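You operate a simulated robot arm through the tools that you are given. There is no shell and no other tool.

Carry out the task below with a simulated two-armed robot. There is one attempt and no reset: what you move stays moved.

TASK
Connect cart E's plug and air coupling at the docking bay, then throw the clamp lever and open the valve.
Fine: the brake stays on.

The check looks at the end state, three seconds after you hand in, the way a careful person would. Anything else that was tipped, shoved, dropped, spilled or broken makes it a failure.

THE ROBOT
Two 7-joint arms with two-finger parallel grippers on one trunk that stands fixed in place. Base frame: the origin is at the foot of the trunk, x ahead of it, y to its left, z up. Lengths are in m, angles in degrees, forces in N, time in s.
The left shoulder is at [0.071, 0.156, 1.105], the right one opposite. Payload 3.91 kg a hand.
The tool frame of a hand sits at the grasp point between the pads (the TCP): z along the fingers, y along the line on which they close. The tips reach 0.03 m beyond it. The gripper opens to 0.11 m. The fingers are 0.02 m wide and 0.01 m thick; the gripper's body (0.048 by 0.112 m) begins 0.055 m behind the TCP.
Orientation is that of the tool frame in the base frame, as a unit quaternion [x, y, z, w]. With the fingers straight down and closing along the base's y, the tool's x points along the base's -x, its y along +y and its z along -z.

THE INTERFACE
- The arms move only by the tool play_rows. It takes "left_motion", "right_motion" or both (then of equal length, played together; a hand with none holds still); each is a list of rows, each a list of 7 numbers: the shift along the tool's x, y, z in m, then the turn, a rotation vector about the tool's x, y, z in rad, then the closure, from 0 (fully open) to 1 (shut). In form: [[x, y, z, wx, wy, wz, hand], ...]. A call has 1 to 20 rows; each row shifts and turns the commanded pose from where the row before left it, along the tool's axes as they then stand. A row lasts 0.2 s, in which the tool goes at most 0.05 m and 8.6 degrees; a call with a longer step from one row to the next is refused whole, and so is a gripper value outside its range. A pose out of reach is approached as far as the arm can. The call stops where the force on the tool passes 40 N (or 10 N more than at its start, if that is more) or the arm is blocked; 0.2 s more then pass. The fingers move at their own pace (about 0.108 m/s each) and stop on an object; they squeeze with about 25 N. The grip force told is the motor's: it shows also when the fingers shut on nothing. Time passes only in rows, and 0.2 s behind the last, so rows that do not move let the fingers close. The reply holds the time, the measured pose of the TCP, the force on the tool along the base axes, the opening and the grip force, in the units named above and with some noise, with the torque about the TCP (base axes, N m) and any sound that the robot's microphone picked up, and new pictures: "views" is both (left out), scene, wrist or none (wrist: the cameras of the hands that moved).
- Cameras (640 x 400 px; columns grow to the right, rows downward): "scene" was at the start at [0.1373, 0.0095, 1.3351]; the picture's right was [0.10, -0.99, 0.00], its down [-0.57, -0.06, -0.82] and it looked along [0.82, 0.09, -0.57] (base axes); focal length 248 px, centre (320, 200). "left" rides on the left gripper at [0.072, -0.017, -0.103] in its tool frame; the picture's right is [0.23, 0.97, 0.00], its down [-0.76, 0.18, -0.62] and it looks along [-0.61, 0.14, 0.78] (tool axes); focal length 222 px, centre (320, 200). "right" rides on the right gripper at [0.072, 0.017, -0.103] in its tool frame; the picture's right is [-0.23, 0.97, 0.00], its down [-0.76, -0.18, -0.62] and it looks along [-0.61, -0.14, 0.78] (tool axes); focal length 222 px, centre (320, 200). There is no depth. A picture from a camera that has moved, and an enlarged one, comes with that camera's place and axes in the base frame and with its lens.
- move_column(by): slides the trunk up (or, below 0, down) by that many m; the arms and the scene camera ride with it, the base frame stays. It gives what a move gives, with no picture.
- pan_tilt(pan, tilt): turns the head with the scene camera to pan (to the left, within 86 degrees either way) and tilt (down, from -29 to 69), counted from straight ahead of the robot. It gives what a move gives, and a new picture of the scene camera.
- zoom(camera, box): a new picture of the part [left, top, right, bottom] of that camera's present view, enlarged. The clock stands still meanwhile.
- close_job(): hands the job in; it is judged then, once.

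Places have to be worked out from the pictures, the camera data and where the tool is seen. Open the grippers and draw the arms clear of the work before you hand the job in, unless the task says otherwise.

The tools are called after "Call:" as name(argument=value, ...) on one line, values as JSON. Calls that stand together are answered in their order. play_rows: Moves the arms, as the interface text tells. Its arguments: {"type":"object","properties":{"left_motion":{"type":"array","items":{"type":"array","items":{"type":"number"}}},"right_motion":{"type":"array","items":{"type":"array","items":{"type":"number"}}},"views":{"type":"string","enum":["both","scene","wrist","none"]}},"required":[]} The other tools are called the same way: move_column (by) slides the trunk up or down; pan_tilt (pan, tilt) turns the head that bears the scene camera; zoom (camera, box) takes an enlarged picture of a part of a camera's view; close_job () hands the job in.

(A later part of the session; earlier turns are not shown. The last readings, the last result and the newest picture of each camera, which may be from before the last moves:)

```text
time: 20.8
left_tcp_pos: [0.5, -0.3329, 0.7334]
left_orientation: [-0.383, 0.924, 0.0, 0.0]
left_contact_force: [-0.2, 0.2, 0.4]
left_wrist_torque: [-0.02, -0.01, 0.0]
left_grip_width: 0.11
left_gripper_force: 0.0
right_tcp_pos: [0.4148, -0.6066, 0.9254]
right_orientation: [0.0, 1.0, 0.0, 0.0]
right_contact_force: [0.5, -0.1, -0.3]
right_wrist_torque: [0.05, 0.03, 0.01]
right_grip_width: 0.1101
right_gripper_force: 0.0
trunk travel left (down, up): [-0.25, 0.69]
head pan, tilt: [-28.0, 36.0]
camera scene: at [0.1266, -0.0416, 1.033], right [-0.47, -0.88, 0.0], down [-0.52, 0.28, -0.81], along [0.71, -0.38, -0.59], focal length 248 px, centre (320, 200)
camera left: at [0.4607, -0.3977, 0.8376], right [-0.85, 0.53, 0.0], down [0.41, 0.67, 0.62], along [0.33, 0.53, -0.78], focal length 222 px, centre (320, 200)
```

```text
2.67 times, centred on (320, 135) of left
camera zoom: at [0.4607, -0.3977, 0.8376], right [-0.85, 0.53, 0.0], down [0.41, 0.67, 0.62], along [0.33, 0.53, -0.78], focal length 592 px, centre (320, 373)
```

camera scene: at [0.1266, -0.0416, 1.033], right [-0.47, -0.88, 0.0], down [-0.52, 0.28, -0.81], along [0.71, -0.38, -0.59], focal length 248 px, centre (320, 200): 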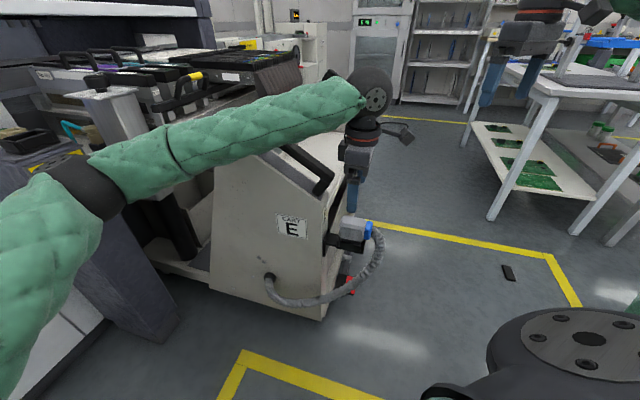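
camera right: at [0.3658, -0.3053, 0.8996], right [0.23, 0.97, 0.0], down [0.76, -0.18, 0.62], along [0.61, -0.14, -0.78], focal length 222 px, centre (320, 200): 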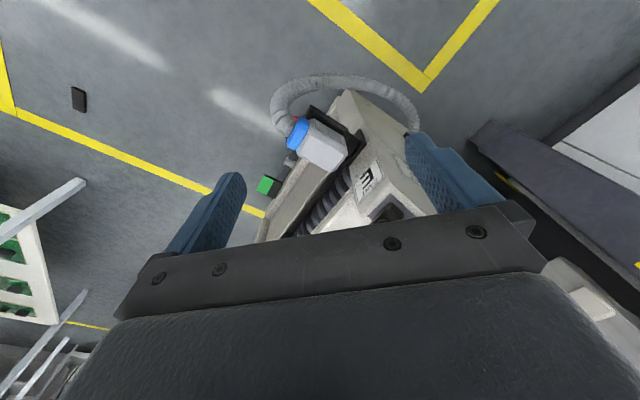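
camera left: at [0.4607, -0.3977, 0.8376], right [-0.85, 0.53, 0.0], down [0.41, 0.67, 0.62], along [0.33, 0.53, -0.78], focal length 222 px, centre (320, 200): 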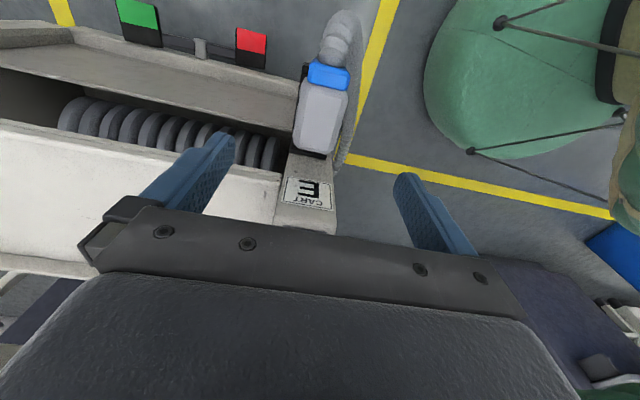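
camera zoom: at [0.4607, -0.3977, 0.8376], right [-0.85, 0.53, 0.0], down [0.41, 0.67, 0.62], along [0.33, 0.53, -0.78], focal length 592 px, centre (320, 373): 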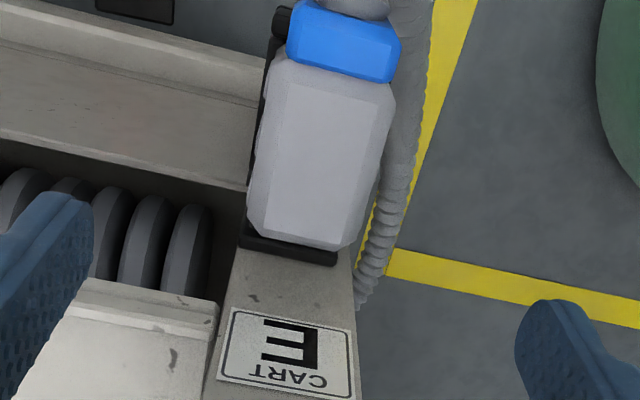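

The fingers straddle the hood with clear gaps, and the hood's centre is nearer (0.497, -0.339). I descend to TCP z≈0.625 with a small shift, fingers open.

Call:
play_rows(left_motion=[[0.0032, -0.001, 0.036, 0, 0, 0, 0], [0.0032, -0.001, 0.036, 0, 0, 0, 0], [0, 0, 0.036, 0, 0, 0, 0]], views="both")

Call:
zoom(camera="scene", box=[280, 140, 440, 260])

```text
time: 21.6
left_tcp_pos: [0.4901, -0.3372, 0.6358]
left_orientation: [-0.381, 0.925, -0.005, 0.003]
left_contact_force: [0.4, 1.0, 0.5]
left_wrist_torque: [0.0, -0.02, 0.03]
left_grip_width: 0.1099
left_gripper_force: 0.1
right_tcp_pos: [0.4077, -0.6048, 0.9305]
right_orientation: [-0.001, 1.0, -0.001, 0.003]
right_contact_force: [-0.2, -0.1, -0.2]
right_wrist_torque: [0.0, 0.0, 0.01]
right_grip_width: 0.1103
right_gripper_force: 0.1
trunk travel left (down, up): [-0.25, 0.69]
head pan, tilt: [-28.0, 36.0]
camera scene: at [0.1214, -0.039, 1.0354], right [-0.47, -0.88, 0.0], down [-0.52, 0.27, -0.81], along [0.72, -0.38, -0.58], focal length 248 px, centre (320, 200)
camera left: at [0.4508, -0.4014, 0.7385], right [-0.85, 0.53, -0.01], down [0.41, 0.67, 0.62], along [0.34, 0.52, -0.78], focal length 222 px, centre (320, 200)
```

scene: 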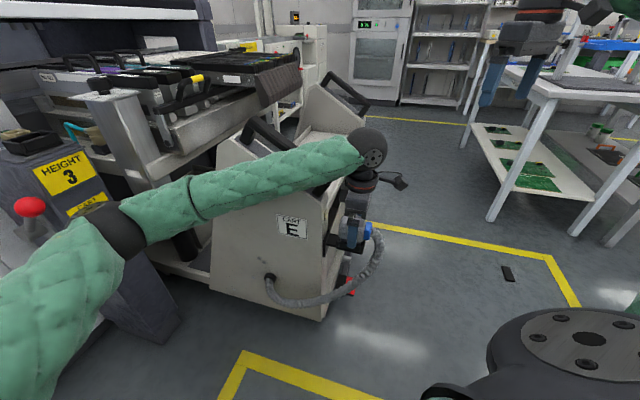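
left: 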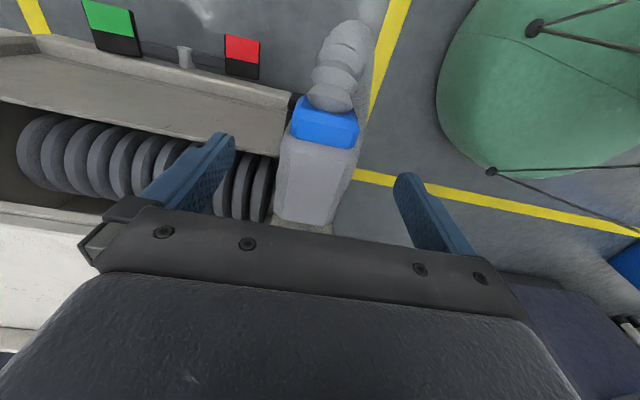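

```text
3.33 times, centred on (360, 200) of scene
camera zoom: at [0.1214, -0.039, 1.0354], right [-0.47, -0.88, 0.0], down [-0.52, 0.27, -0.81], along [0.72, -0.38, -0.58], focal length 827 px, centre (187, 200)
```

zoom: 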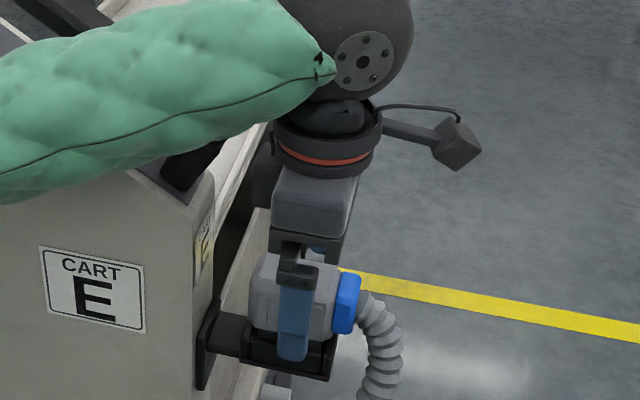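

The arm stopped short: TCP is at 0.636 and the scene camera and right hand shifted about 5 mm. The left forearm is therefore leaning on the cart handle. I back off upward at once.

Call:
play_rows(left_motion=[[0, 0, -0.03, 0, 0, 0, 0], [0, 0, -0.04, 0, 0, 0, 0], [0, 0, -0.04, 0, 0, 0, 0]], views="scene")

Call:
move_column(by=0.3)

Call:
pan_tilt(pan=-15, tilt=50)

```text
time: 22.4
left_tcp_pos: [0.4949, -0.3393, 0.7362]
left_orientation: [-0.384, 0.923, 0.0, 0.0]
left_contact_force: [-0.2, -0.9, -0.2]
left_wrist_torque: [-0.02, -0.01, 0.03]
left_grip_width: 0.1099
left_gripper_force: 0.1
right_tcp_pos: [0.412, -0.6068, 0.9253]
right_orientation: [0.0, 1.0, 0.0, 0.0]
right_contact_force: [-0.6, -0.1, 0.9]
right_wrist_torque: [0.0, -0.03, -0.01]
right_grip_width: 0.11
right_gripper_force: 0.0
trunk travel left (down, up): [-0.25, 0.69]
head pan, tilt: [-28.0, 36.0]
camera scene: at [0.1264, -0.0416, 1.0328], right [-0.47, -0.88, 0.0], down [-0.52, 0.28, -0.81], along [0.71, -0.38, -0.59], focal length 248 px, centre (320, 200)
```

scene: 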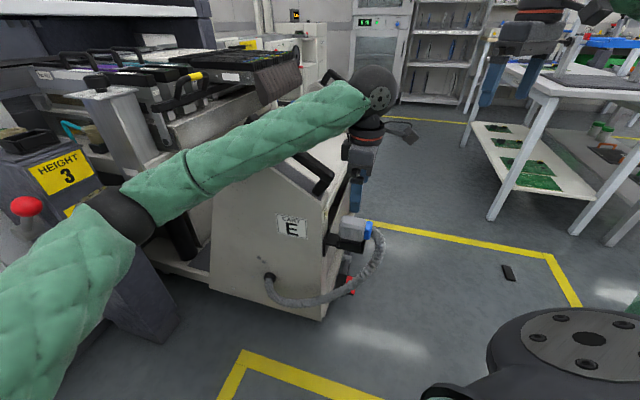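

```text
time: 25.4
left_tcp_pos: [0.4945, -0.3396, 1.0357]
left_orientation: [-0.384, 0.923, 0.0, 0.0]
left_contact_force: [-0.4, 0.0, -0.5]
left_wrist_torque: [0.01, 0.01, 0.0]
left_grip_width: 0.1099
left_gripper_force: 0.0
right_tcp_pos: [0.4138, -0.6067, 1.2246]
right_orientation: [0.001, 1.0, 0.0, 0.0]
right_contact_force: [0.1, 0.2, 0.4]
right_wrist_torque: [0.02, 0.0, 0.03]
right_grip_width: 0.11
right_gripper_force: 0.0
trunk travel left (down, up): [-0.55, 0.39]
head pan, tilt: [-28.0, 36.0]
```

```text
time: 26.2
left_tcp_pos: [0.4947, -0.3378, 1.0359]
left_orientation: [-0.383, 0.924, 0.0, 0.0]
left_contact_force: [0.5, 0.5, 0.8]
left_wrist_torque: [0.02, 0.0, 0.0]
left_grip_width: 0.11
left_gripper_force: 0.0
right_tcp_pos: [0.4135, -0.6079, 1.2268]
right_orientation: [-0.001, 1.0, 0.001, -0.001]
right_contact_force: [-0.2, 0.1, -0.5]
right_wrist_torque: [-0.02, -0.02, -0.01]
right_grip_width: 0.1103
right_gripper_force: 0.0
trunk travel left (down, up): [-0.55, 0.39]
head pan, tilt: [-15.0, 50.0]
camera scene: at [0.1236, -0.0205, 1.3128], right [-0.26, -0.97, 0.0], down [-0.74, 0.2, -0.64], along [0.62, -0.17, -0.77], focal length 248 px, centre (320, 200)
```

scene: 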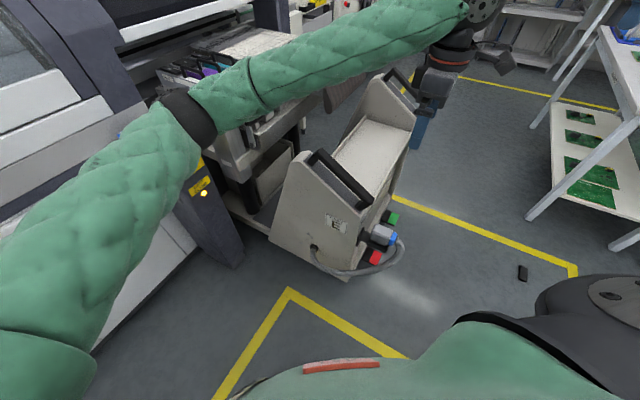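

The cart, label and plug are at the same pixels as before, so nothing moved. I raise the trunk further so the forearm slopes up away from the handle, then descend again in stages.

Call:
move_column(by=0.2)

Call:
play_rows(left_motion=[[0, 0, 0.045, 0, 0, 0, 0], [0, 0, 0.045, 0, 0, 0, 0], [0, 0, 0.045, 0, 0, 0, 0], [0, 0, 0.045, 0, 0, 0, 0], [0, 0, 0.045, 0, 0, 0, 0], [0, 0, 0.045, 0, 0, 0, 0], [0, 0, 0.045, 0, 0, 0, 0], [0, 0, 0.045, 0, 0, 0, 0], [0, 0, 0.045, 0, 0, 0, 0], [0, 0, 0.045, 0, 0, 0, 0], [0, 0, 0.045, 0, 0, 0, 0]], views="both")

```text
time: 28.4
left_tcp_pos: [0.4949, -0.3387, 1.2369]
left_orientation: [-0.383, 0.924, 0.0, 0.001]
left_contact_force: [-0.1, 0.0, 0.7]
left_wrist_torque: [-0.02, -0.02, -0.01]
left_grip_width: 0.11
left_gripper_force: 0.1
right_tcp_pos: [0.4131, -0.6072, 1.425]
right_orientation: [0.001, 1.0, 0.0, -0.001]
right_contact_force: [-0.5, -0.3, -0.3]
right_wrist_torque: [0.03, -0.01, 0.02]
right_grip_width: 0.1099
right_gripper_force: 0.1
trunk travel left (down, up): [-0.75, 0.19]
head pan, tilt: [-15.0, 50.0]
```

```text
time: 30.8
left_tcp_pos: [0.4951, -0.3384, 0.7415]
left_orientation: [-0.382, 0.924, -0.001, 0.002]
left_contact_force: [0.2, 0.0, -0.1]
left_wrist_torque: [0.0, -0.02, -0.02]
left_grip_width: 0.1099
left_gripper_force: 0.0
right_tcp_pos: [0.4127, -0.6076, 1.4262]
right_orientation: [0.0, 1.0, 0.0, 0.0]
right_contact_force: [0.3, -0.6, 0.1]
right_wrist_torque: [0.05, -0.02, 0.0]
right_grip_width: 0.1099
right_gripper_force: 0.0
trunk travel left (down, up): [-0.75, 0.19]
head pan, tilt: [-15.0, 50.0]
camera scene: at [0.1232, -0.0209, 1.5129], right [-0.26, -0.97, 0.0], down [-0.74, 0.2, -0.64], along [0.62, -0.17, -0.77], focal length 248 px, centre (320, 200)
camera left: at [0.4565, -0.4029, 0.8448], right [-0.85, 0.53, 0.0], down [0.41, 0.66, 0.62], along [0.33, 0.53, -0.78], focal length 222 px, centre (320, 200)
```

scene: 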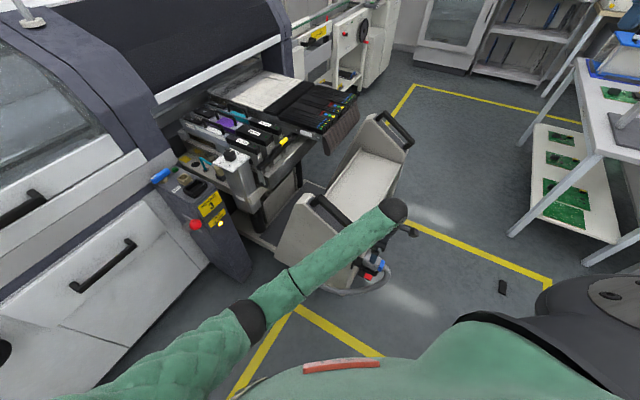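
left: 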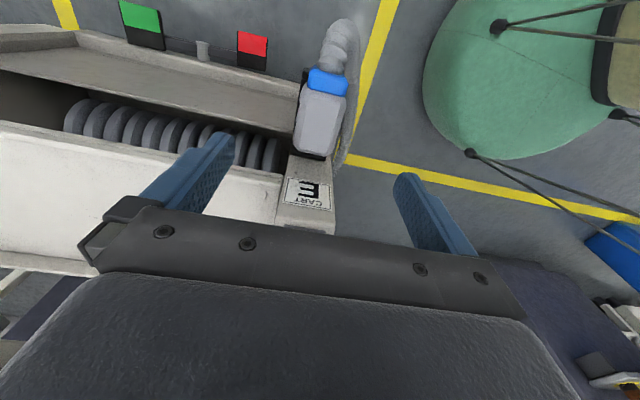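

The forearm now runs back toward the robot, away from the handle. I finish the descent, watching for any trunk shift.

Call:
play_rows(left_motion=[[0, 0, 0.04, 0, 0, 0, 0], [0, 0, 0.04, 0, 0, 0, 0], [0, 0, 0.034, 0, 0, 0, 0]], views="both")

Call:
zoom(camera="left", box=[160, 80, 480, 280])

```text
time: 31.3
left_tcp_pos: [0.5246, -0.3198, 0.7004]
left_orientation: [-0.389, 0.921, -0.002, 0.024]
left_contact_force: [-32.8, -4.9, 26.5]
left_wrist_torque: [1.39, -2.5, 1.38]
left_grip_width: 0.1101
left_gripper_force: 0.1
right_tcp_pos: [0.4103, -0.607, 1.4277]
right_orientation: [0.0, 1.0, 0.0, 0.001]
right_contact_force: [-0.1, -0.3, 0.3]
right_wrist_torque: [-0.03, 0.02, 0.01]
right_grip_width: 0.1102
right_gripper_force: 0.1
trunk travel left (down, up): [-0.75, 0.19]
head pan, tilt: [-15.0, 50.0]
stopped in row 2 (left hand): the force on the tool passed its limit at 154 N (the readings are from after the stop); the commanded pose is now the measured one
camera scene: at [0.1203, -0.0201, 1.5134], right [-0.26, -0.97, 0.0], down [-0.74, 0.2, -0.64], along [0.62, -0.17, -0.77], focal length 248 px, centre (320, 200)
camera left: at [0.482, -0.3863, 0.8012], right [-0.86, 0.52, -0.03], down [0.38, 0.66, 0.65], along [0.36, 0.55, -0.76], focal length 222 px, centre (320, 200)
```

scene: 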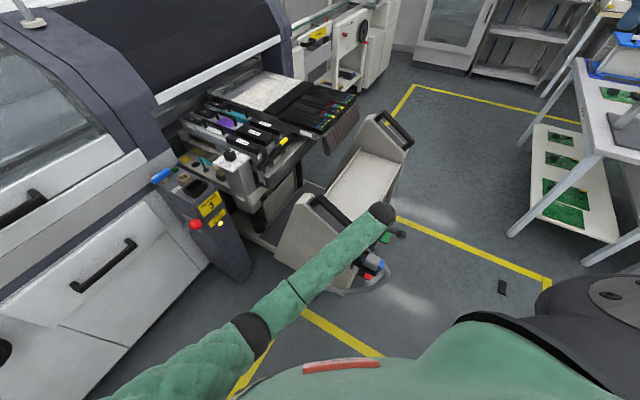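
left: 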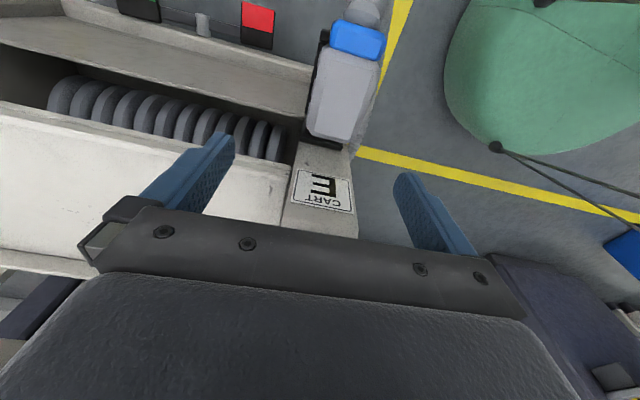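

```text
2.00 times, centred on (320, 180) of left
camera zoom: at [0.482, -0.3863, 0.8012], right [-0.86, 0.52, -0.03], down [0.38, 0.66, 0.65], along [0.36, 0.55, -0.76], focal length 444 px, centre (320, 240)
```

zoom: 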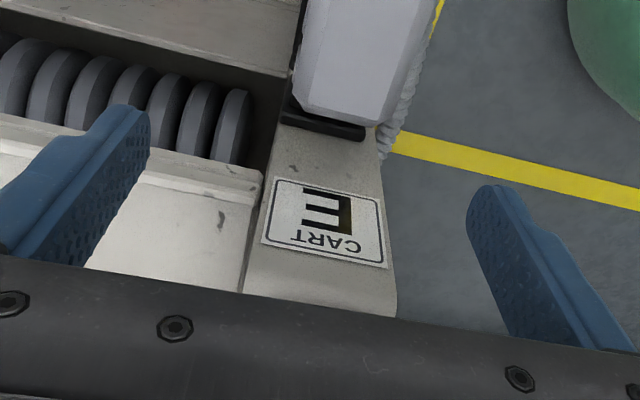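

The hand slid forward off its path and touched the handle, probably because the elbow is too cramped with the trunk this high. I retreat straight up and recheck the cart.

Call:
play_rows(left_motion=[[0.01, 0, -0.02, 0, 0, 0, 0], [0.01, 0, -0.03, 0, 0, 0, 0], [0.01, 0, -0.04, 0, 0, 0, 0], [0, 0, -0.045, 0, 0, 0, 0], [0, 0, -0.045, 0, 0, 0, 0]], views="both")

Call:
zoom(camera="scene", box=[250, 100, 450, 300])

```text
time: 32.2
left_tcp_pos: [0.5836, -0.2301, 0.7658]
left_orientation: [-0.413, 0.904, 0.055, 0.099]
left_contact_force: [0.0, -0.4, -0.9]
left_wrist_torque: [0.02, -0.04, -0.01]
left_grip_width: 0.11
left_gripper_force: 0.2
right_tcp_pos: [0.414, -0.6051, 1.4253]
right_orientation: [-0.002, 1.0, 0.0, 0.0]
right_contact_force: [-0.5, 1.0, 0.4]
right_wrist_torque: [-0.02, -0.01, -0.01]
right_grip_width: 0.1102
right_gripper_force: 0.1
trunk travel left (down, up): [-0.75, 0.19]
head pan, tilt: [-15.0, 50.0]
stopped in row 4 (left hand): the arm was blocked; the commanded pose is now the measured one
camera scene: at [0.1238, -0.0199, 1.5127], right [-0.26, -0.97, 0.0], down [-0.74, 0.2, -0.64], along [0.62, -0.17, -0.77], focal length 248 px, centre (320, 200)
camera left: at [0.5365, -0.3136, 0.8488], right [-0.88, 0.47, -0.03], down [0.27, 0.56, 0.78], along [0.39, 0.68, -0.62], focal length 222 px, centre (320, 200)
```

scene: 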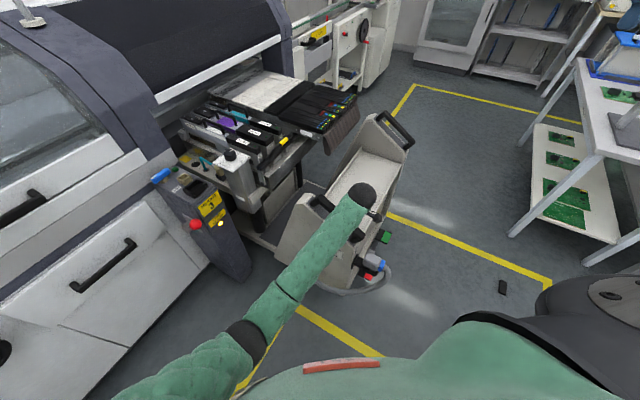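
left: 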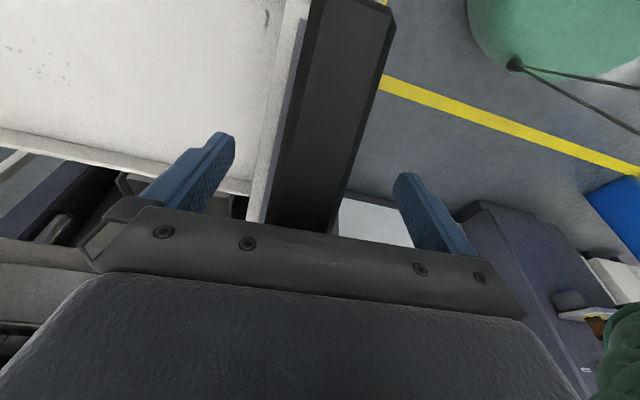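

```text
2.00 times, centred on (350, 200) of scene
camera zoom: at [0.1238, -0.0199, 1.5127], right [-0.26, -0.97, 0.0], down [-0.74, 0.2, -0.64], along [0.62, -0.17, -0.77], focal length 496 px, centre (260, 200)
```

zoom: 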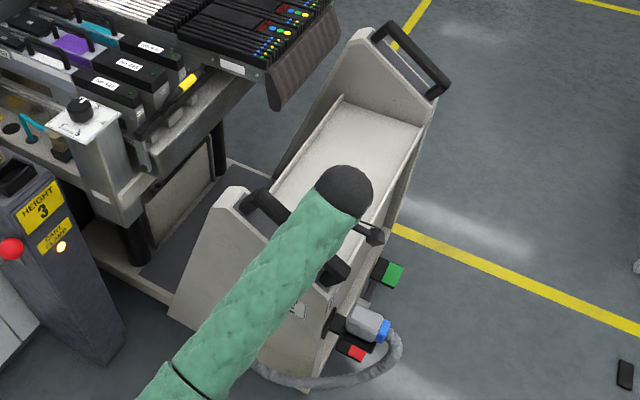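

The hand now straddles the handle without contact (forces near zero). The safest exit is straight up with the trunk, which moves the arm rigidly.

Call:
move_column(by=0.19)

Call:
zoom(camera="scene", box=[160, 100, 480, 300])

Call:
zoom(camera="left", box=[0, 0, 640, 400])

```text
time: 34.3
left_tcp_pos: [0.5832, -0.2296, 0.9546]
left_orientation: [-0.412, 0.904, 0.057, 0.099]
left_contact_force: [-0.1, -0.1, -0.3]
left_wrist_torque: [0.02, 0.03, -0.02]
left_grip_width: 0.11
left_gripper_force: 0.0
right_tcp_pos: [0.4136, -0.6077, 1.6149]
right_orientation: [0.0, 1.0, 0.001, -0.001]
right_contact_force: [1.0, -0.3, -0.6]
right_wrist_torque: [-0.02, 0.01, 0.0]
right_grip_width: 0.11
right_gripper_force: 0.1
trunk travel left (down, up): [-0.94, 0.0]
head pan, tilt: [-15.0, 50.0]
```

```text
2.00 times, centred on (320, 200) of scene
camera zoom: at [0.1237, -0.0207, 1.7027], right [-0.26, -0.97, 0.0], down [-0.74, 0.2, -0.64], along [0.62, -0.17, -0.77], focal length 496 px, centre (320, 200)
```

zoom: 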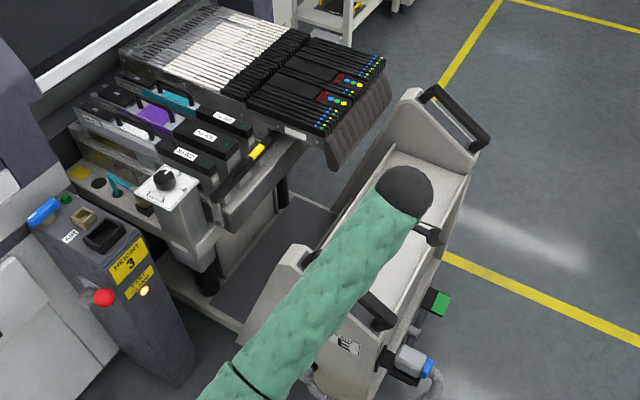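

```text
1.00 times, centred on (320, 200) of left (not enlarged: the box is as wide or as high as the picture)
camera zoom: at [0.5356, -0.3145, 1.0382], right [-0.88, 0.47, -0.03], down [0.27, 0.56, 0.78], along [0.39, 0.68, -0.62], focal length 222 px, centre (320, 200)
```

zoom: 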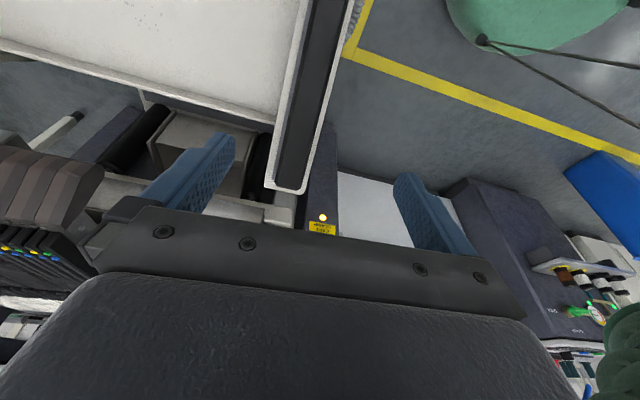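

The cart and plug are unchanged and the left hand is free. I level the left hand and take it to its own side, then test how well the right arm reaches the socket.

Call:
play_rows(left_motion=[[0, 0, -0.01, 0.0168, 0.0292, 0.1216, 0], [0, 0, -0.01, 0.0168, 0.0292, 0.1216, 0], [0, 0, -0.01, 0.0168, 0.0292, 0.1216, 0], [0, 0, -0.01, 0.0168, 0.0292, 0.1216, 0], [0, 0, -0.01, 0.0168, 0.0292, 0.1216, 0], [0, 0, -0.01, 0.0168, 0.0292, 0.1216, 0], [0, 0, -0.01, 0.0168, 0.0292, 0.1216, 0], [-0.0015, 0.0436, -0.0227, 0, 0, 0, 0], [-0.0015, 0.0436, -0.0227, 0, 0, 0, 0], [-0.0015, 0.0436, -0.0227, 0, 0, 0, 0], [-0.0015, 0.0436, -0.0227, 0, 0, 0, 0], [-0.0015, 0.0436, -0.0227, 0, 0, 0, 0], [-0.0015, 0.0436, -0.0227, 0, 0, 0, 0], [-0.0015, 0.0436, -0.0227, 0, 0, 0, 0], [-0.0015, 0.0436, -0.0227, 0, 0, 0, 0], [-0.0015, 0.0436, -0.0227, 0, 0, 0, 0], [-0.0015, 0.0436, -0.0227, 0, 0, 0, 0], [-0.0015, 0.0436, -0.0227, 0, 0, 0, 0]], views="scene")

```text
time: 38.1
left_tcp_pos: [0.5908, 0.2432, 1.2723]
left_orientation: [0.001, 1.0, -0.004, 0.002]
left_contact_force: [-0.9, 0.4, -0.2]
left_wrist_torque: [0.0, 0.0, -0.01]
left_grip_width: 0.1101
left_gripper_force: 0.1
right_tcp_pos: [0.411, -0.6049, 1.6166]
right_orientation: [-0.001, 1.0, 0.0, 0.0]
right_contact_force: [0.0, -0.4, -0.1]
right_wrist_torque: [0.01, 0.01, 0.0]
right_grip_width: 0.11
right_gripper_force: 0.1
trunk travel left (down, up): [-0.94, 0.0]
head pan, tilt: [-15.0, 50.0]
camera scene: at [0.1224, -0.0184, 1.7028], right [-0.26, -0.97, 0.0], down [-0.74, 0.2, -0.64], along [0.62, -0.17, -0.77], focal length 248 px, centre (320, 200)
```

scene: 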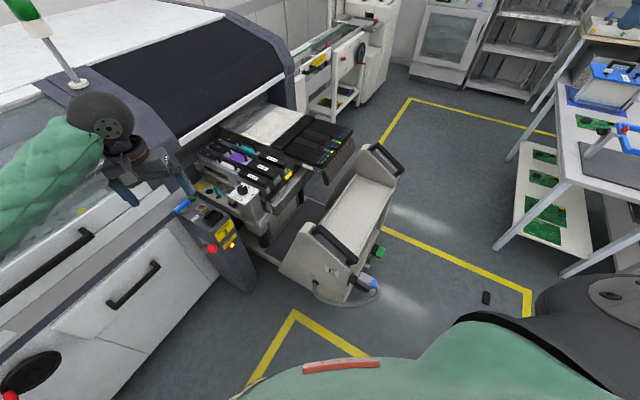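

I park the left hand farther left and higher so the trunk can come back down to its default height without crowding the right arm.

Call:
play_rows(left_motion=[[-0.0125, 0.035, -0.0275, 0, 0, 0, 0], [-0.0125, 0.035, -0.0275, 0, 0, 0, 0], [-0.0125, 0.035, -0.0275, 0, 0, 0, 0], [-0.0125, 0.035, -0.0275, 0, 0, 0, 0], [-0.0125, 0.035, -0.0275, 0, 0, 0, 0], [-0.0125, 0.035, -0.0275, 0, 0, 0, 0], [-0.0125, 0.035, -0.0275, 0, 0, 0, 0], [-0.0125, 0.035, -0.0275, 0, 0, 0, 0]], views="none")

Call:
move_column(by=-0.39)

```text
time: 39.9
left_tcp_pos: [0.691, 0.5239, 1.4918]
left_orientation: [0.002, 1.0, -0.003, 0.0]
left_contact_force: [-0.4, 0.5, -1.6]
left_wrist_torque: [0.0, 0.04, -0.02]
left_grip_width: 0.1099
left_gripper_force: 0.1
right_tcp_pos: [0.4135, -0.6061, 1.6162]
right_orientation: [0.0, 1.0, 0.0, 0.0]
right_contact_force: [-1.1, 0.3, 0.3]
right_wrist_torque: [0.0, -0.01, 0.03]
right_grip_width: 0.1103
right_gripper_force: 0.0
trunk travel left (down, up): [-0.94, 0.0]
head pan, tilt: [-15.0, 50.0]
```

```text
time: 43.6
left_tcp_pos: [0.6928, 0.5233, 1.1009]
left_orientation: [0.0, 1.0, -0.001, 0.0]
left_contact_force: [-0.1, -0.1, -0.2]
left_wrist_torque: [0.03, 0.02, -0.03]
left_grip_width: 0.1101
left_gripper_force: 0.1
right_tcp_pos: [0.4135, -0.6059, 1.2248]
right_orientation: [0.0, 1.0, 0.0, 0.0]
right_contact_force: [0.5, -0.3, 0.8]
right_wrist_torque: [0.02, -0.01, 0.02]
right_grip_width: 0.11
right_gripper_force: 0.0
trunk travel left (down, up): [-0.55, 0.39]
head pan, tilt: [-15.0, 50.0]
```

I test the right arm's reach by sending the right hand high across to the point above the socket.

Call:
play_rows(right_motion=[[-0.0221, 0.0436, 0.0085, 0, 0, 0, 0], [-0.0221, 0.0436, 0.0085, 0, 0, 0, 0], [-0.0221, 0.0436, 0.0085, 0, 0, 0, 0], [-0.0221, 0.0436, 0.0085, 0, 0, 0, 0], [-0.0221, 0.0436, 0.0085, 0, 0, 0, 0], [-0.0221, 0.0436, 0.0085, 0, 0, 0, 0], [-0.0221, 0.0436, 0.0085, 0, 0, 0, 0], [-0.0221, 0.0436, 0.0085, 0, 0, 0, 0], [-0.0221, 0.0436, 0.0085, 0, 0, 0, 0], [-0.0221, 0.0436, 0.0085, 0, 0, 0, 0], [-0.0221, 0.0436, 0.0085, 0, 0, 0, 0], [-0.0221, 0.0436, 0.0085, 0, 0, 0, 0], [-0.0221, 0.0436, 0.0085, 0, 0, 0, 0], [-0.0221, 0.0436, 0.0085, 0, 0, 0, 0], [-0.0221, 0.0436, 0.0085, 0, 0, 0, 0], [-0.0221, 0.0436, 0.0085, 0, 0, 0, 0], [-0.0221, 0.0436, 0.0085, 0, 0, 0, 0], [-0.0221, 0.0436, 0.0085, 0, 0, 0, 0], [-0.0221, 0.0436, 0.0085, 0, 0, 0, 0], [-0.0221, 0.0436, 0.0085, 0, 0, 0, 0]], views="both")

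```text
time: 47.8
left_tcp_pos: [0.692, 0.5232, 1.1011]
left_orientation: [0.0, 1.0, -0.002, 0.0]
left_contact_force: [0.2, 0.6, 0.3]
left_wrist_torque: [0.01, 0.0, 0.0]
left_grip_width: 0.1099
left_gripper_force: 0.0
right_tcp_pos: [0.6979, -0.0469, 1.1074]
right_orientation: [0.0, 1.0, 0.001, 0.0]
right_contact_force: [0.7, -0.3, -0.7]
right_wrist_torque: [0.02, 0.01, 0.01]
right_grip_width: 0.1101
right_gripper_force: 0.0
right hand out of reach, approached as far as the arm can: row 13, 14, 15, 16, 17, 18, 19, 20
trunk travel left (down, up): [-0.55, 0.39]
head pan, tilt: [-15.0, 50.0]
camera scene: at [0.1237, -0.0196, 1.3128], right [-0.26, -0.97, 0.0], down [-0.74, 0.2, -0.64], along [0.62, -0.17, -0.77], focal length 248 px, centre (320, 200)
camera right: at [0.6239, -0.0294, 1.2123], right [0.23, 0.97, 0.0], down [0.76, -0.18, 0.62], along [0.61, -0.14, -0.78], focal length 222 px, centre (320, 200)
```

scene: 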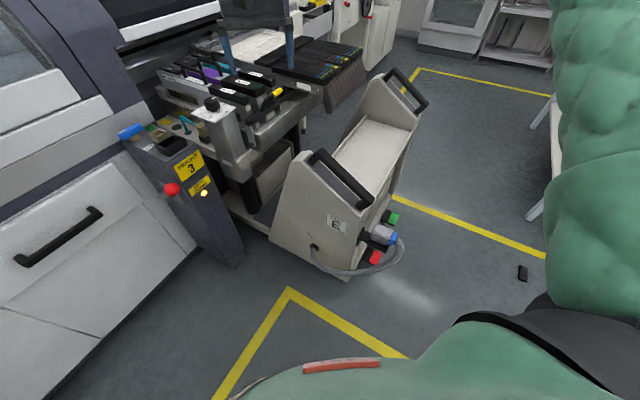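
right: 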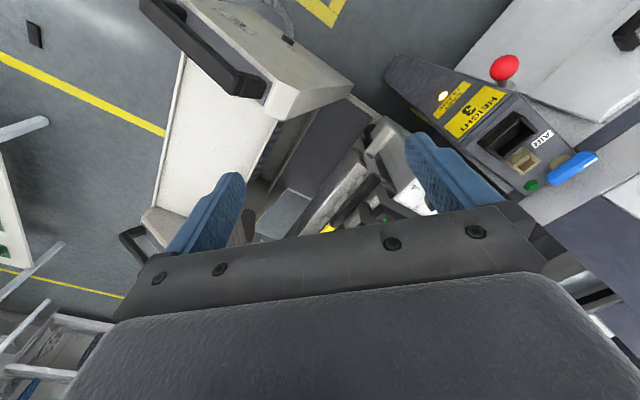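

The right arm stalled at (0.698, -0.047) with yaw 0. I try yawing its command toward -45°, which is one of the orientations I would need, to see whether the reach opens up.

Call:
play_rows(right_motion=[[0, 0, 0, 0, 0, 0.131, 0], [0, 0, 0, 0, 0, 0.131, 0], [0, 0, 0, 0, 0, 0.131, 0], [0, 0, 0, 0, 0, 0.131, 0], [0, 0, 0, 0, 0, 0.131, 0], [0, 0, 0, 0, 0, 0.131, 0], [0, 0, 0, 0, 0, 0, 0]], views="scene")

```text
time: 49.4
left_tcp_pos: [0.6935, 0.5236, 1.0999]
left_orientation: [-0.001, 1.0, -0.002, 0.0]
left_contact_force: [0.1, 0.7, 0.8]
left_wrist_torque: [-0.01, 0.02, 0.0]
left_grip_width: 0.1101
left_gripper_force: 0.1
right_tcp_pos: [0.6978, -0.0468, 1.1065]
right_orientation: [0.384, 0.924, 0.0, 0.0]
right_contact_force: [0.1, -0.3, -0.6]
right_wrist_torque: [-0.02, 0.0, -0.01]
right_grip_width: 0.11
right_gripper_force: 0.0
trunk travel left (down, up): [-0.55, 0.39]
head pan, tilt: [-15.0, 50.0]
camera scene: at [0.1238, -0.0197, 1.3128], right [-0.26, -0.97, 0.0], down [-0.74, 0.2, -0.64], along [0.62, -0.17, -0.77], focal length 248 px, centre (320, 200)
```

scene: 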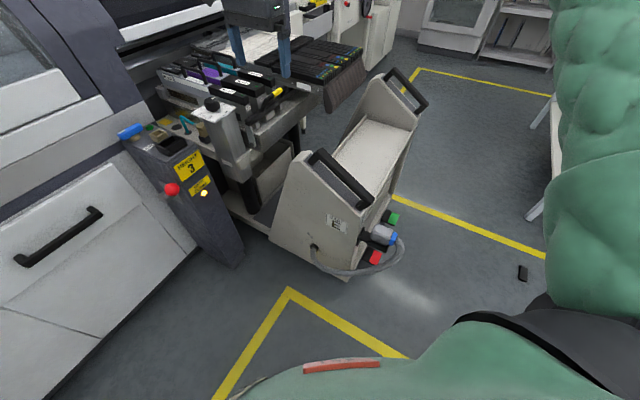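

The yaw worked and the command seems to hold at the last reachable point. I try a few more steps toward the socket from here with yaw -45°.

Call:
play_rows(right_motion=[[0.015, 0.045, 0, 0, 0, 0, 0], [0.015, 0.045, 0, 0, 0, 0, 0], [0.015, 0.045, 0, 0, 0, 0, 0], [0.015, 0.045, 0, 0, 0, 0, 0]], views="none")

```text
time: 50.4
left_tcp_pos: [0.6924, 0.5229, 1.1008]
left_orientation: [0.0, 1.0, -0.003, 0.001]
left_contact_force: [-0.6, -1.0, -0.3]
left_wrist_torque: [-0.02, 0.01, -0.01]
left_grip_width: 0.1098
left_gripper_force: 0.1
right_tcp_pos: [0.6967, -0.0467, 1.1078]
right_orientation: [0.383, 0.924, 0.001, -0.001]
right_contact_force: [0.2, 0.3, -1.0]
right_wrist_torque: [-0.04, 0.01, 0.0]
right_grip_width: 0.1104
right_gripper_force: 0.2
right hand out of reach, approached as far as the arm can: row 1, 2, 3, 4
trunk travel left (down, up): [-0.55, 0.39]
head pan, tilt: [-15.0, 50.0]
```

That direction is out of reach for the right arm in this posture. I try the outward direction (+x) to learn where its limit is.

Call:
play_rows(right_motion=[[-0.033, 0.033, 0, 0, 0, 0, 0], [-0.033, 0.033, 0, 0, 0, 0, 0], [-0.033, 0.033, 0, 0, 0, 0, 0], [-0.007, 0.04, 0, 0, 0, 0, 0], [0, 0.045, 0, 0, 0, 0, 0], [0, 0.045, 0, 0, 0, 0, 0], [0.03, 0.035, 0, 0, 0, 0, 0], [0.03, 0.035, 0, 0, 0, 0, 0]], views="scene")

```text
time: 52.2
left_tcp_pos: [0.692, 0.524, 1.102]
left_orientation: [0.0, 1.0, -0.002, 0.0]
left_contact_force: [-0.3, 0.1, -0.3]
left_wrist_torque: [0.01, 0.0, 0.02]
left_grip_width: 0.1099
left_gripper_force: 0.0
right_tcp_pos: [0.7725, -0.0841, 1.1053]
right_orientation: [0.383, 0.924, 0.002, -0.001]
right_contact_force: [-0.2, 0.4, 0.3]
right_wrist_torque: [0.0, 0.0, 0.02]
right_grip_width: 0.11
right_gripper_force: 0.0
right hand out of reach, approached as far as the arm can: row 1, 2, 3, 4, 5, 6, 7, 8
trunk travel left (down, up): [-0.55, 0.39]
head pan, tilt: [-15.0, 50.0]
camera scene: at [0.1237, -0.0197, 1.3128], right [-0.26, -0.97, 0.0], down [-0.74, 0.2, -0.64], along [0.62, -0.17, -0.77], focal length 248 px, centre (320, 200)
```

scene: 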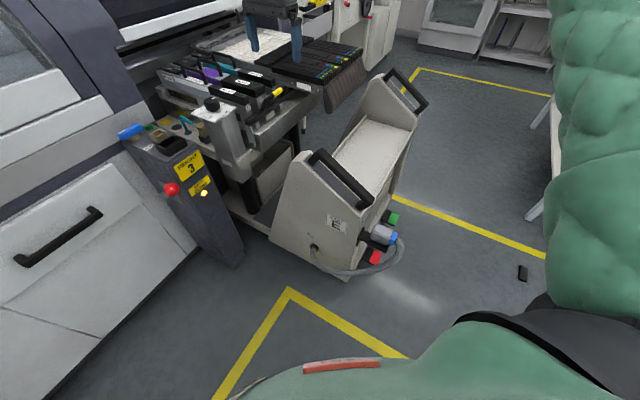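

The right arm slides along a shoulder-azimuth limit, so it can't reach the socket. The left arm, with the trunk at default height, should keep its forearm clear of the handle. I move the right arm back out of the way.

Call:
play_rows(right_motion=[[0, 0, 0, 0, 0, -0.131, 0], [0, 0, 0, 0, 0, -0.131, 0], [0, 0, 0, 0, 0, -0.131, 0], [0, 0, 0, 0, 0, -0.131, 0], [0, 0, 0, 0, 0, -0.131, 0], [0, 0, 0, 0, 0, -0.131, 0], [0.0246, -0.0385, -0.0092, 0, 0, 0, 0], [0.0246, -0.0385, -0.0092, 0, 0, 0, 0], [0.0246, -0.0385, -0.0092, 0, 0, 0, 0], [0.0246, -0.0385, -0.0092, 0, 0, 0, 0], [0.0246, -0.0385, -0.0092, 0, 0, 0, 0], [0.0246, -0.0385, -0.0092, 0, 0, 0, 0], [0.0246, -0.0385, -0.0092, 0, 0, 0, 0], [0.0246, -0.0385, -0.0092, 0, 0, 0, 0], [0.0246, -0.0385, -0.0092, 0, 0, 0, 0], [0.0246, -0.0385, -0.0092, 0, 0, 0, 0], [0.0246, -0.0385, -0.0092, 0, 0, 0, 0], [0.0246, -0.0385, -0.0092, 0, 0, 0, 0], [0.0246, -0.0385, -0.0092, 0, 0, 0, 0]], views="scene")

```text
time: 56.2
left_tcp_pos: [0.6901, 0.5238, 1.1023]
left_orientation: [0.0, 1.0, -0.001, 0.001]
left_contact_force: [-0.7, 0.4, -0.1]
left_wrist_torque: [0.02, -0.07, 0.0]
left_grip_width: 0.1104
left_gripper_force: 0.0
right_tcp_pos: [0.4535, -0.5876, 1.2251]
right_orientation: [0.0, 1.0, 0.001, 0.0]
right_contact_force: [-0.4, -0.1, 0.0]
right_wrist_torque: [0.02, -0.01, -0.05]
right_grip_width: 0.1103
right_gripper_force: 0.1
trunk travel left (down, up): [-0.55, 0.39]
head pan, tilt: [-15.0, 50.0]
camera scene: at [0.1223, -0.0204, 1.3131], right [-0.26, -0.97, 0.0], down [-0.74, 0.2, -0.64], along [0.62, -0.17, -0.77], focal length 248 px, centre (320, 200)
```

scene: 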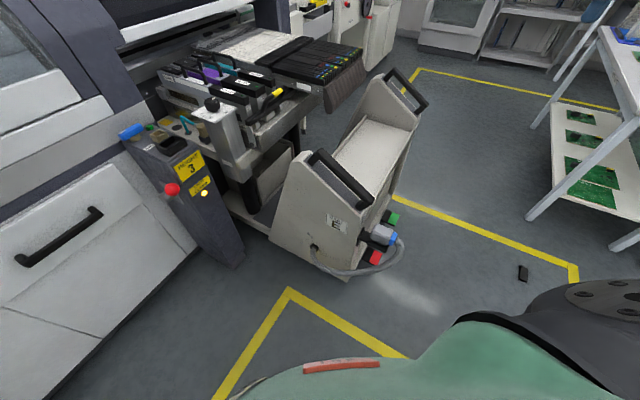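

Right arm is clear and nothing else has changed. I bring the left hand over the plug again at the default trunk height.

Call:
play_rows(left_motion=[[0.0107, -0.0479, 0.0056, 0, 0, 0, 0], [0.0107, -0.0479, 0.0056, 0, 0, 0, 0], [0.0107, -0.0479, 0.0056, 0, 0, 0, 0], [0.0107, -0.0479, 0.0056, 0, 0, 0, 0], [0.0107, -0.0479, 0.0056, 0, 0, 0, 0], [0.0107, -0.0479, 0.0056, 0, 0, 0, 0], [0.0107, -0.0479, 0.0056, 0, 0, 0, 0], [0.0107, -0.0479, 0.0056, 0, 0, 0, 0], [0.0107, -0.0479, 0.0056, 0, 0, 0, 0], [0.0107, -0.0479, 0.0056, 0, 0, 0, 0], [0.0107, -0.0479, 0.0056, 0, 0, 0, 0], [0.0107, -0.0479, 0.0056, 0, 0, 0, 0], [0.0107, -0.0479, 0.0056, 0, 0, 0, 0], [0.0107, -0.0479, 0.0056, 0, 0, 0, 0], [0.0107, -0.0479, 0.0056, 0, 0, 0, 0], [0.0107, -0.0479, 0.0056, 0, 0, 0, 0], [0.0107, -0.0479, 0.0056, 0, 0, 0, 0], [0.0107, -0.0479, 0.0056, 0, 0, 0, 0]], views="scene")

```text
time: 60.0
left_tcp_pos: [0.4991, -0.3419, 1.0044]
left_orientation: [-0.002, 1.0, -0.001, 0.001]
left_contact_force: [0.0, -0.4, -0.3]
left_wrist_torque: [0.07, 0.0, 0.01]
left_grip_width: 0.1099
left_gripper_force: 0.2
right_tcp_pos: [0.4547, -0.5894, 1.2227]
right_orientation: [-0.001, 1.0, 0.001, -0.001]
right_contact_force: [0.0, 0.4, 0.0]
right_wrist_torque: [0.0, -0.02, -0.01]
right_grip_width: 0.1101
right_gripper_force: 0.1
trunk travel left (down, up): [-0.55, 0.39]
head pan, tilt: [-15.0, 50.0]
camera scene: at [0.1233, -0.0219, 1.3128], right [-0.26, -0.97, 0.0], down [-0.74, 0.2, -0.64], along [0.62, -0.16, -0.77], focal length 248 px, centre (320, 200)
```

scene: 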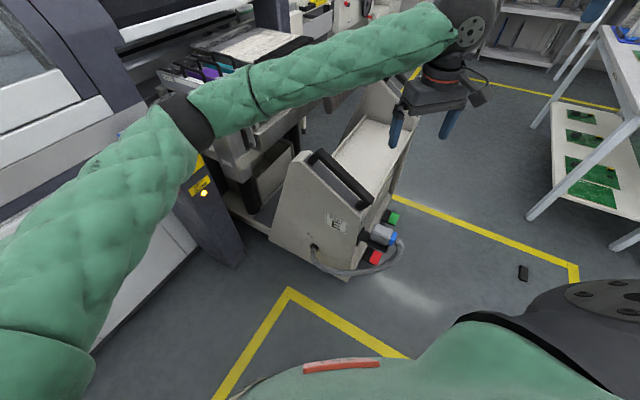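

Over the plug again. I yaw 45° and descend to about 0.78, watching the elbow and forearm.

Call:
play_rows(left_motion=[[0, 0, 0, 0, 0, -0.131, 0], [0, 0, 0, 0, 0, -0.131, 0], [0, 0, 0, 0, 0, -0.131, 0], [0, 0, 0, 0, 0, -0.131, 0], [0, 0, 0, 0, 0, -0.131, 0], [0, 0, 0, 0, 0, -0.131, 0], [0, 0, 0.045, 0, 0, 0, 0], [0, 0, 0.045, 0, 0, 0, 0], [0, 0, 0.045, 0, 0, 0, 0], [0, 0, 0.045, 0, 0, 0, 0], [0, 0, 0.045, 0, 0, 0, 0]], views="both")

```text
time: 62.4
left_tcp_pos: [0.4983, -0.3412, 0.7795]
left_orientation: [-0.383, 0.924, -0.002, -0.001]
left_contact_force: [-0.9, 0.3, 0.0]
left_wrist_torque: [0.0, 0.0, 0.0]
left_grip_width: 0.11
left_gripper_force: 0.1
right_tcp_pos: [0.4542, -0.5872, 1.2243]
right_orientation: [0.0, 1.0, 0.001, -0.001]
right_contact_force: [-1.2, -0.1, 0.2]
right_wrist_torque: [0.0, 0.01, 0.0]
right_grip_width: 0.11
right_gripper_force: 0.1
trunk travel left (down, up): [-0.55, 0.39]
head pan, tilt: [-15.0, 50.0]
camera scene: at [0.1239, -0.0205, 1.3129], right [-0.26, -0.97, 0.0], down [-0.74, 0.2, -0.64], along [0.62, -0.17, -0.77], focal length 248 px, centre (320, 200)
camera left: at [0.4594, -0.4047, 0.8826], right [-0.85, 0.53, 0.0], down [0.41, 0.67, 0.62], along [0.33, 0.53, -0.78], focal length 222 px, centre (320, 200)
```

scene: 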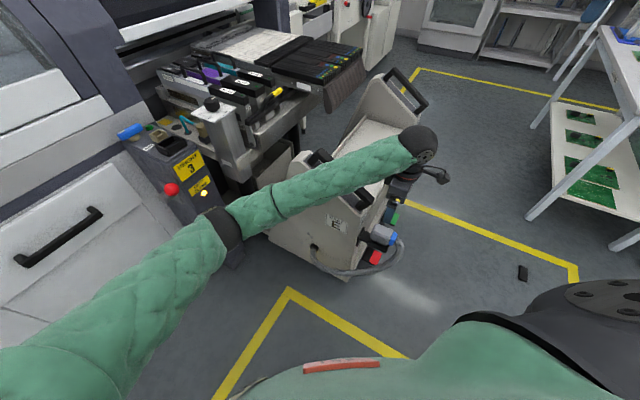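
left: 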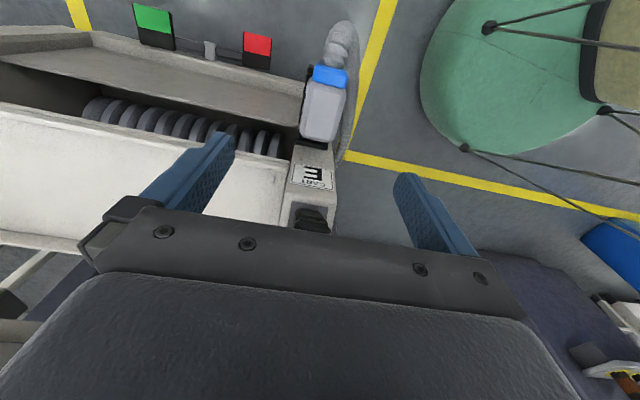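

The elbow is at about (0.52, 0.12, 0.79), so the forearm stays about 0.15 m in x from the handle. I continue down in small steps.

Call:
play_rows(left_motion=[[0, 0, 0.02, 0, 0, 0, 0], [0, 0, 0.02, 0, 0, 0, 0], [0, 0, 0.02, 0, 0, 0, 0], [0, 0, 0.02, 0, 0, 0, 0]], views="both")

```text
time: 63.4
left_tcp_pos: [0.4989, -0.3415, 0.6994]
left_orientation: [-0.383, 0.924, -0.001, 0.001]
left_contact_force: [0.3, -0.1, -0.2]
left_wrist_torque: [-0.02, -0.01, -0.01]
left_grip_width: 0.11
left_gripper_force: 0.0
right_tcp_pos: [0.4541, -0.5873, 1.225]
right_orientation: [0.0, 1.0, 0.001, -0.001]
right_contact_force: [0.1, 0.9, -0.5]
right_wrist_torque: [-0.01, 0.02, 0.0]
right_grip_width: 0.1098
right_gripper_force: 0.0
trunk travel left (down, up): [-0.55, 0.39]
head pan, tilt: [-15.0, 50.0]
camera scene: at [0.1235, -0.0205, 1.3129], right [-0.26, -0.97, 0.0], down [-0.74, 0.2, -0.64], along [0.62, -0.17, -0.77], focal length 248 px, centre (320, 200)
camera left: at [0.46, -0.4051, 0.803], right [-0.85, 0.53, 0.0], down [0.41, 0.67, 0.62], along [0.33, 0.53, -0.78], focal length 222 px, centre (320, 200)
```

scene: 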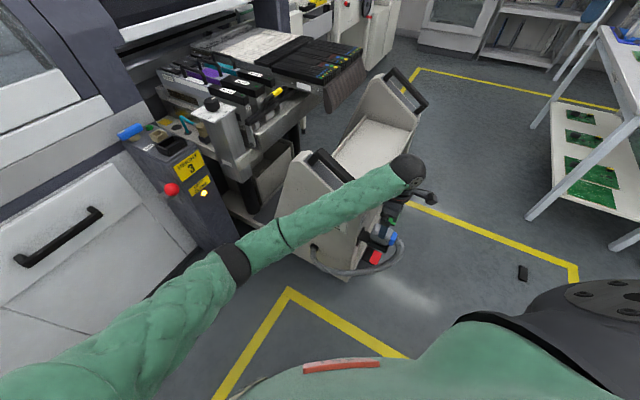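
left: 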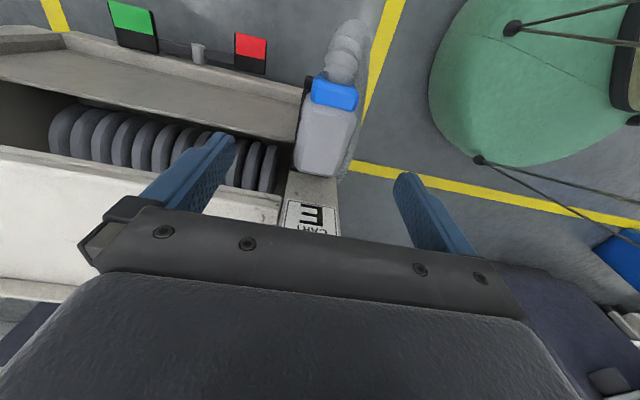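

On track with no force and no trunk shift. I go down the last 0.074 m to grasp height.

Call:
play_rows(left_motion=[[0, 0, 0.02, 0, 0, 0, 0], [0, 0, 0.02, 0, 0, 0, 0], [0, 0, 0.018, 0, 0, 0, 0], [0, 0, 0.016, 0, 0, 0, 0]], views="both")

Call:
zoom(camera="scene", box=[320, 140, 448, 280])

```text
time: 64.4
left_tcp_pos: [0.4991, -0.3413, 0.6253]
left_orientation: [-0.383, 0.924, -0.002, 0.0]
left_contact_force: [0.4, -0.3, 0.1]
left_wrist_torque: [0.05, 0.01, 0.03]
left_grip_width: 0.1101
left_gripper_force: 0.0
right_tcp_pos: [0.455, -0.5875, 1.2248]
right_orientation: [0.0, 1.0, 0.001, -0.001]
right_contact_force: [-0.4, 0.1, -0.2]
right_wrist_torque: [0.0, 0.02, -0.01]
right_grip_width: 0.1101
right_gripper_force: 0.1
trunk travel left (down, up): [-0.55, 0.39]
head pan, tilt: [-15.0, 50.0]
camera scene: at [0.1235, -0.0205, 1.3128], right [-0.26, -0.97, 0.0], down [-0.74, 0.2, -0.64], along [0.62, -0.17, -0.77], focal length 248 px, centre (320, 200)
camera left: at [0.4604, -0.4056, 0.729], right [-0.85, 0.53, 0.0], down [0.41, 0.67, 0.62], along [0.33, 0.53, -0.78], focal length 222 px, centre (320, 200)
```

scene: 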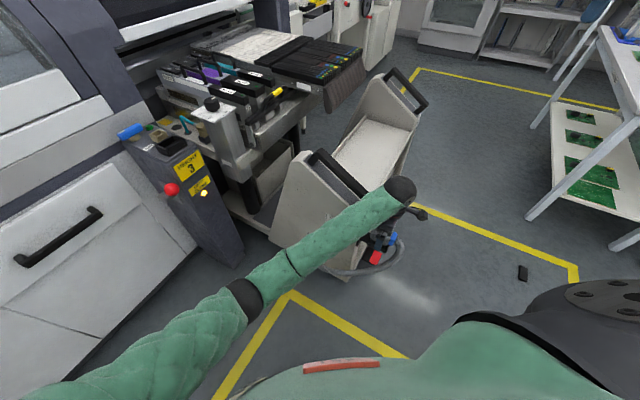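
left: 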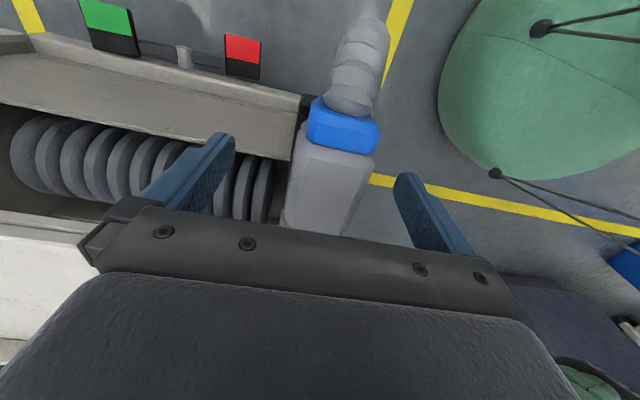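

```text
2.86 times, centred on (384, 210) of scene
camera zoom: at [0.1235, -0.0205, 1.3128], right [-0.26, -0.97, 0.0], down [-0.74, 0.2, -0.64], along [0.62, -0.17, -0.77], focal length 709 px, centre (137, 171)
```

zoom: 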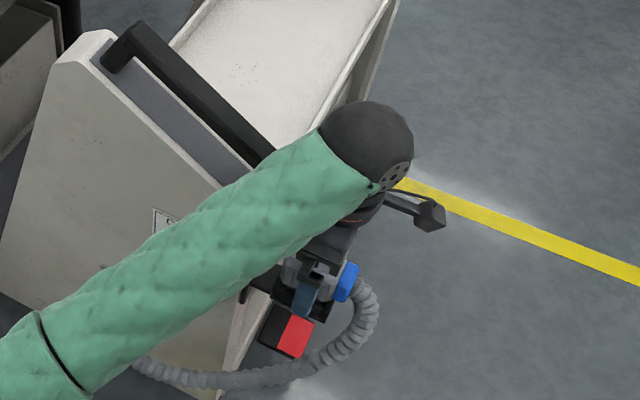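

The hood is between the fingers. I close the gripper on it.

Call:
play_rows(left_motion=[[0, 0, 0, 0, 0, 0, 0.5], [0, 0, 0, 0, 0, 0, 1], [0, 0, 0, 0, 0, 0, 1], [0, 0, 0, 0, 0, 0, 1]], views="wrist")

```text
time: 65.4
left_tcp_pos: [0.4993, -0.3413, 0.6249]
left_orientation: [-0.383, 0.924, -0.001, -0.001]
left_contact_force: [-14.6, 11.8, -5.1]
left_wrist_torque: [0.62, 0.83, -0.03]
left_grip_width: 0.044
left_gripper_force: 25.0
right_tcp_pos: [0.4528, -0.5875, 1.2255]
right_orientation: [0.001, 1.0, 0.001, -0.001]
right_contact_force: [-0.1, 0.1, 0.7]
right_wrist_torque: [0.02, -0.03, -0.03]
right_grip_width: 0.1101
right_gripper_force: 0.2
trunk travel left (down, up): [-0.55, 0.39]
head pan, tilt: [-15.0, 50.0]
camera left: at [0.4598, -0.405, 0.7283], right [-0.85, 0.53, 0.0], down [0.41, 0.67, 0.62], along [0.33, 0.53, -0.78], focal length 222 px, centre (320, 200)
```

left: 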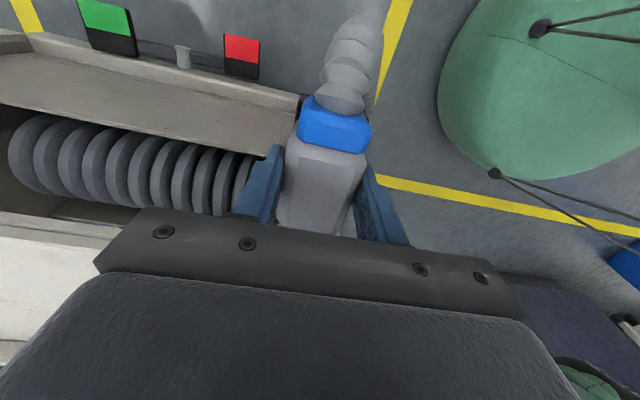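

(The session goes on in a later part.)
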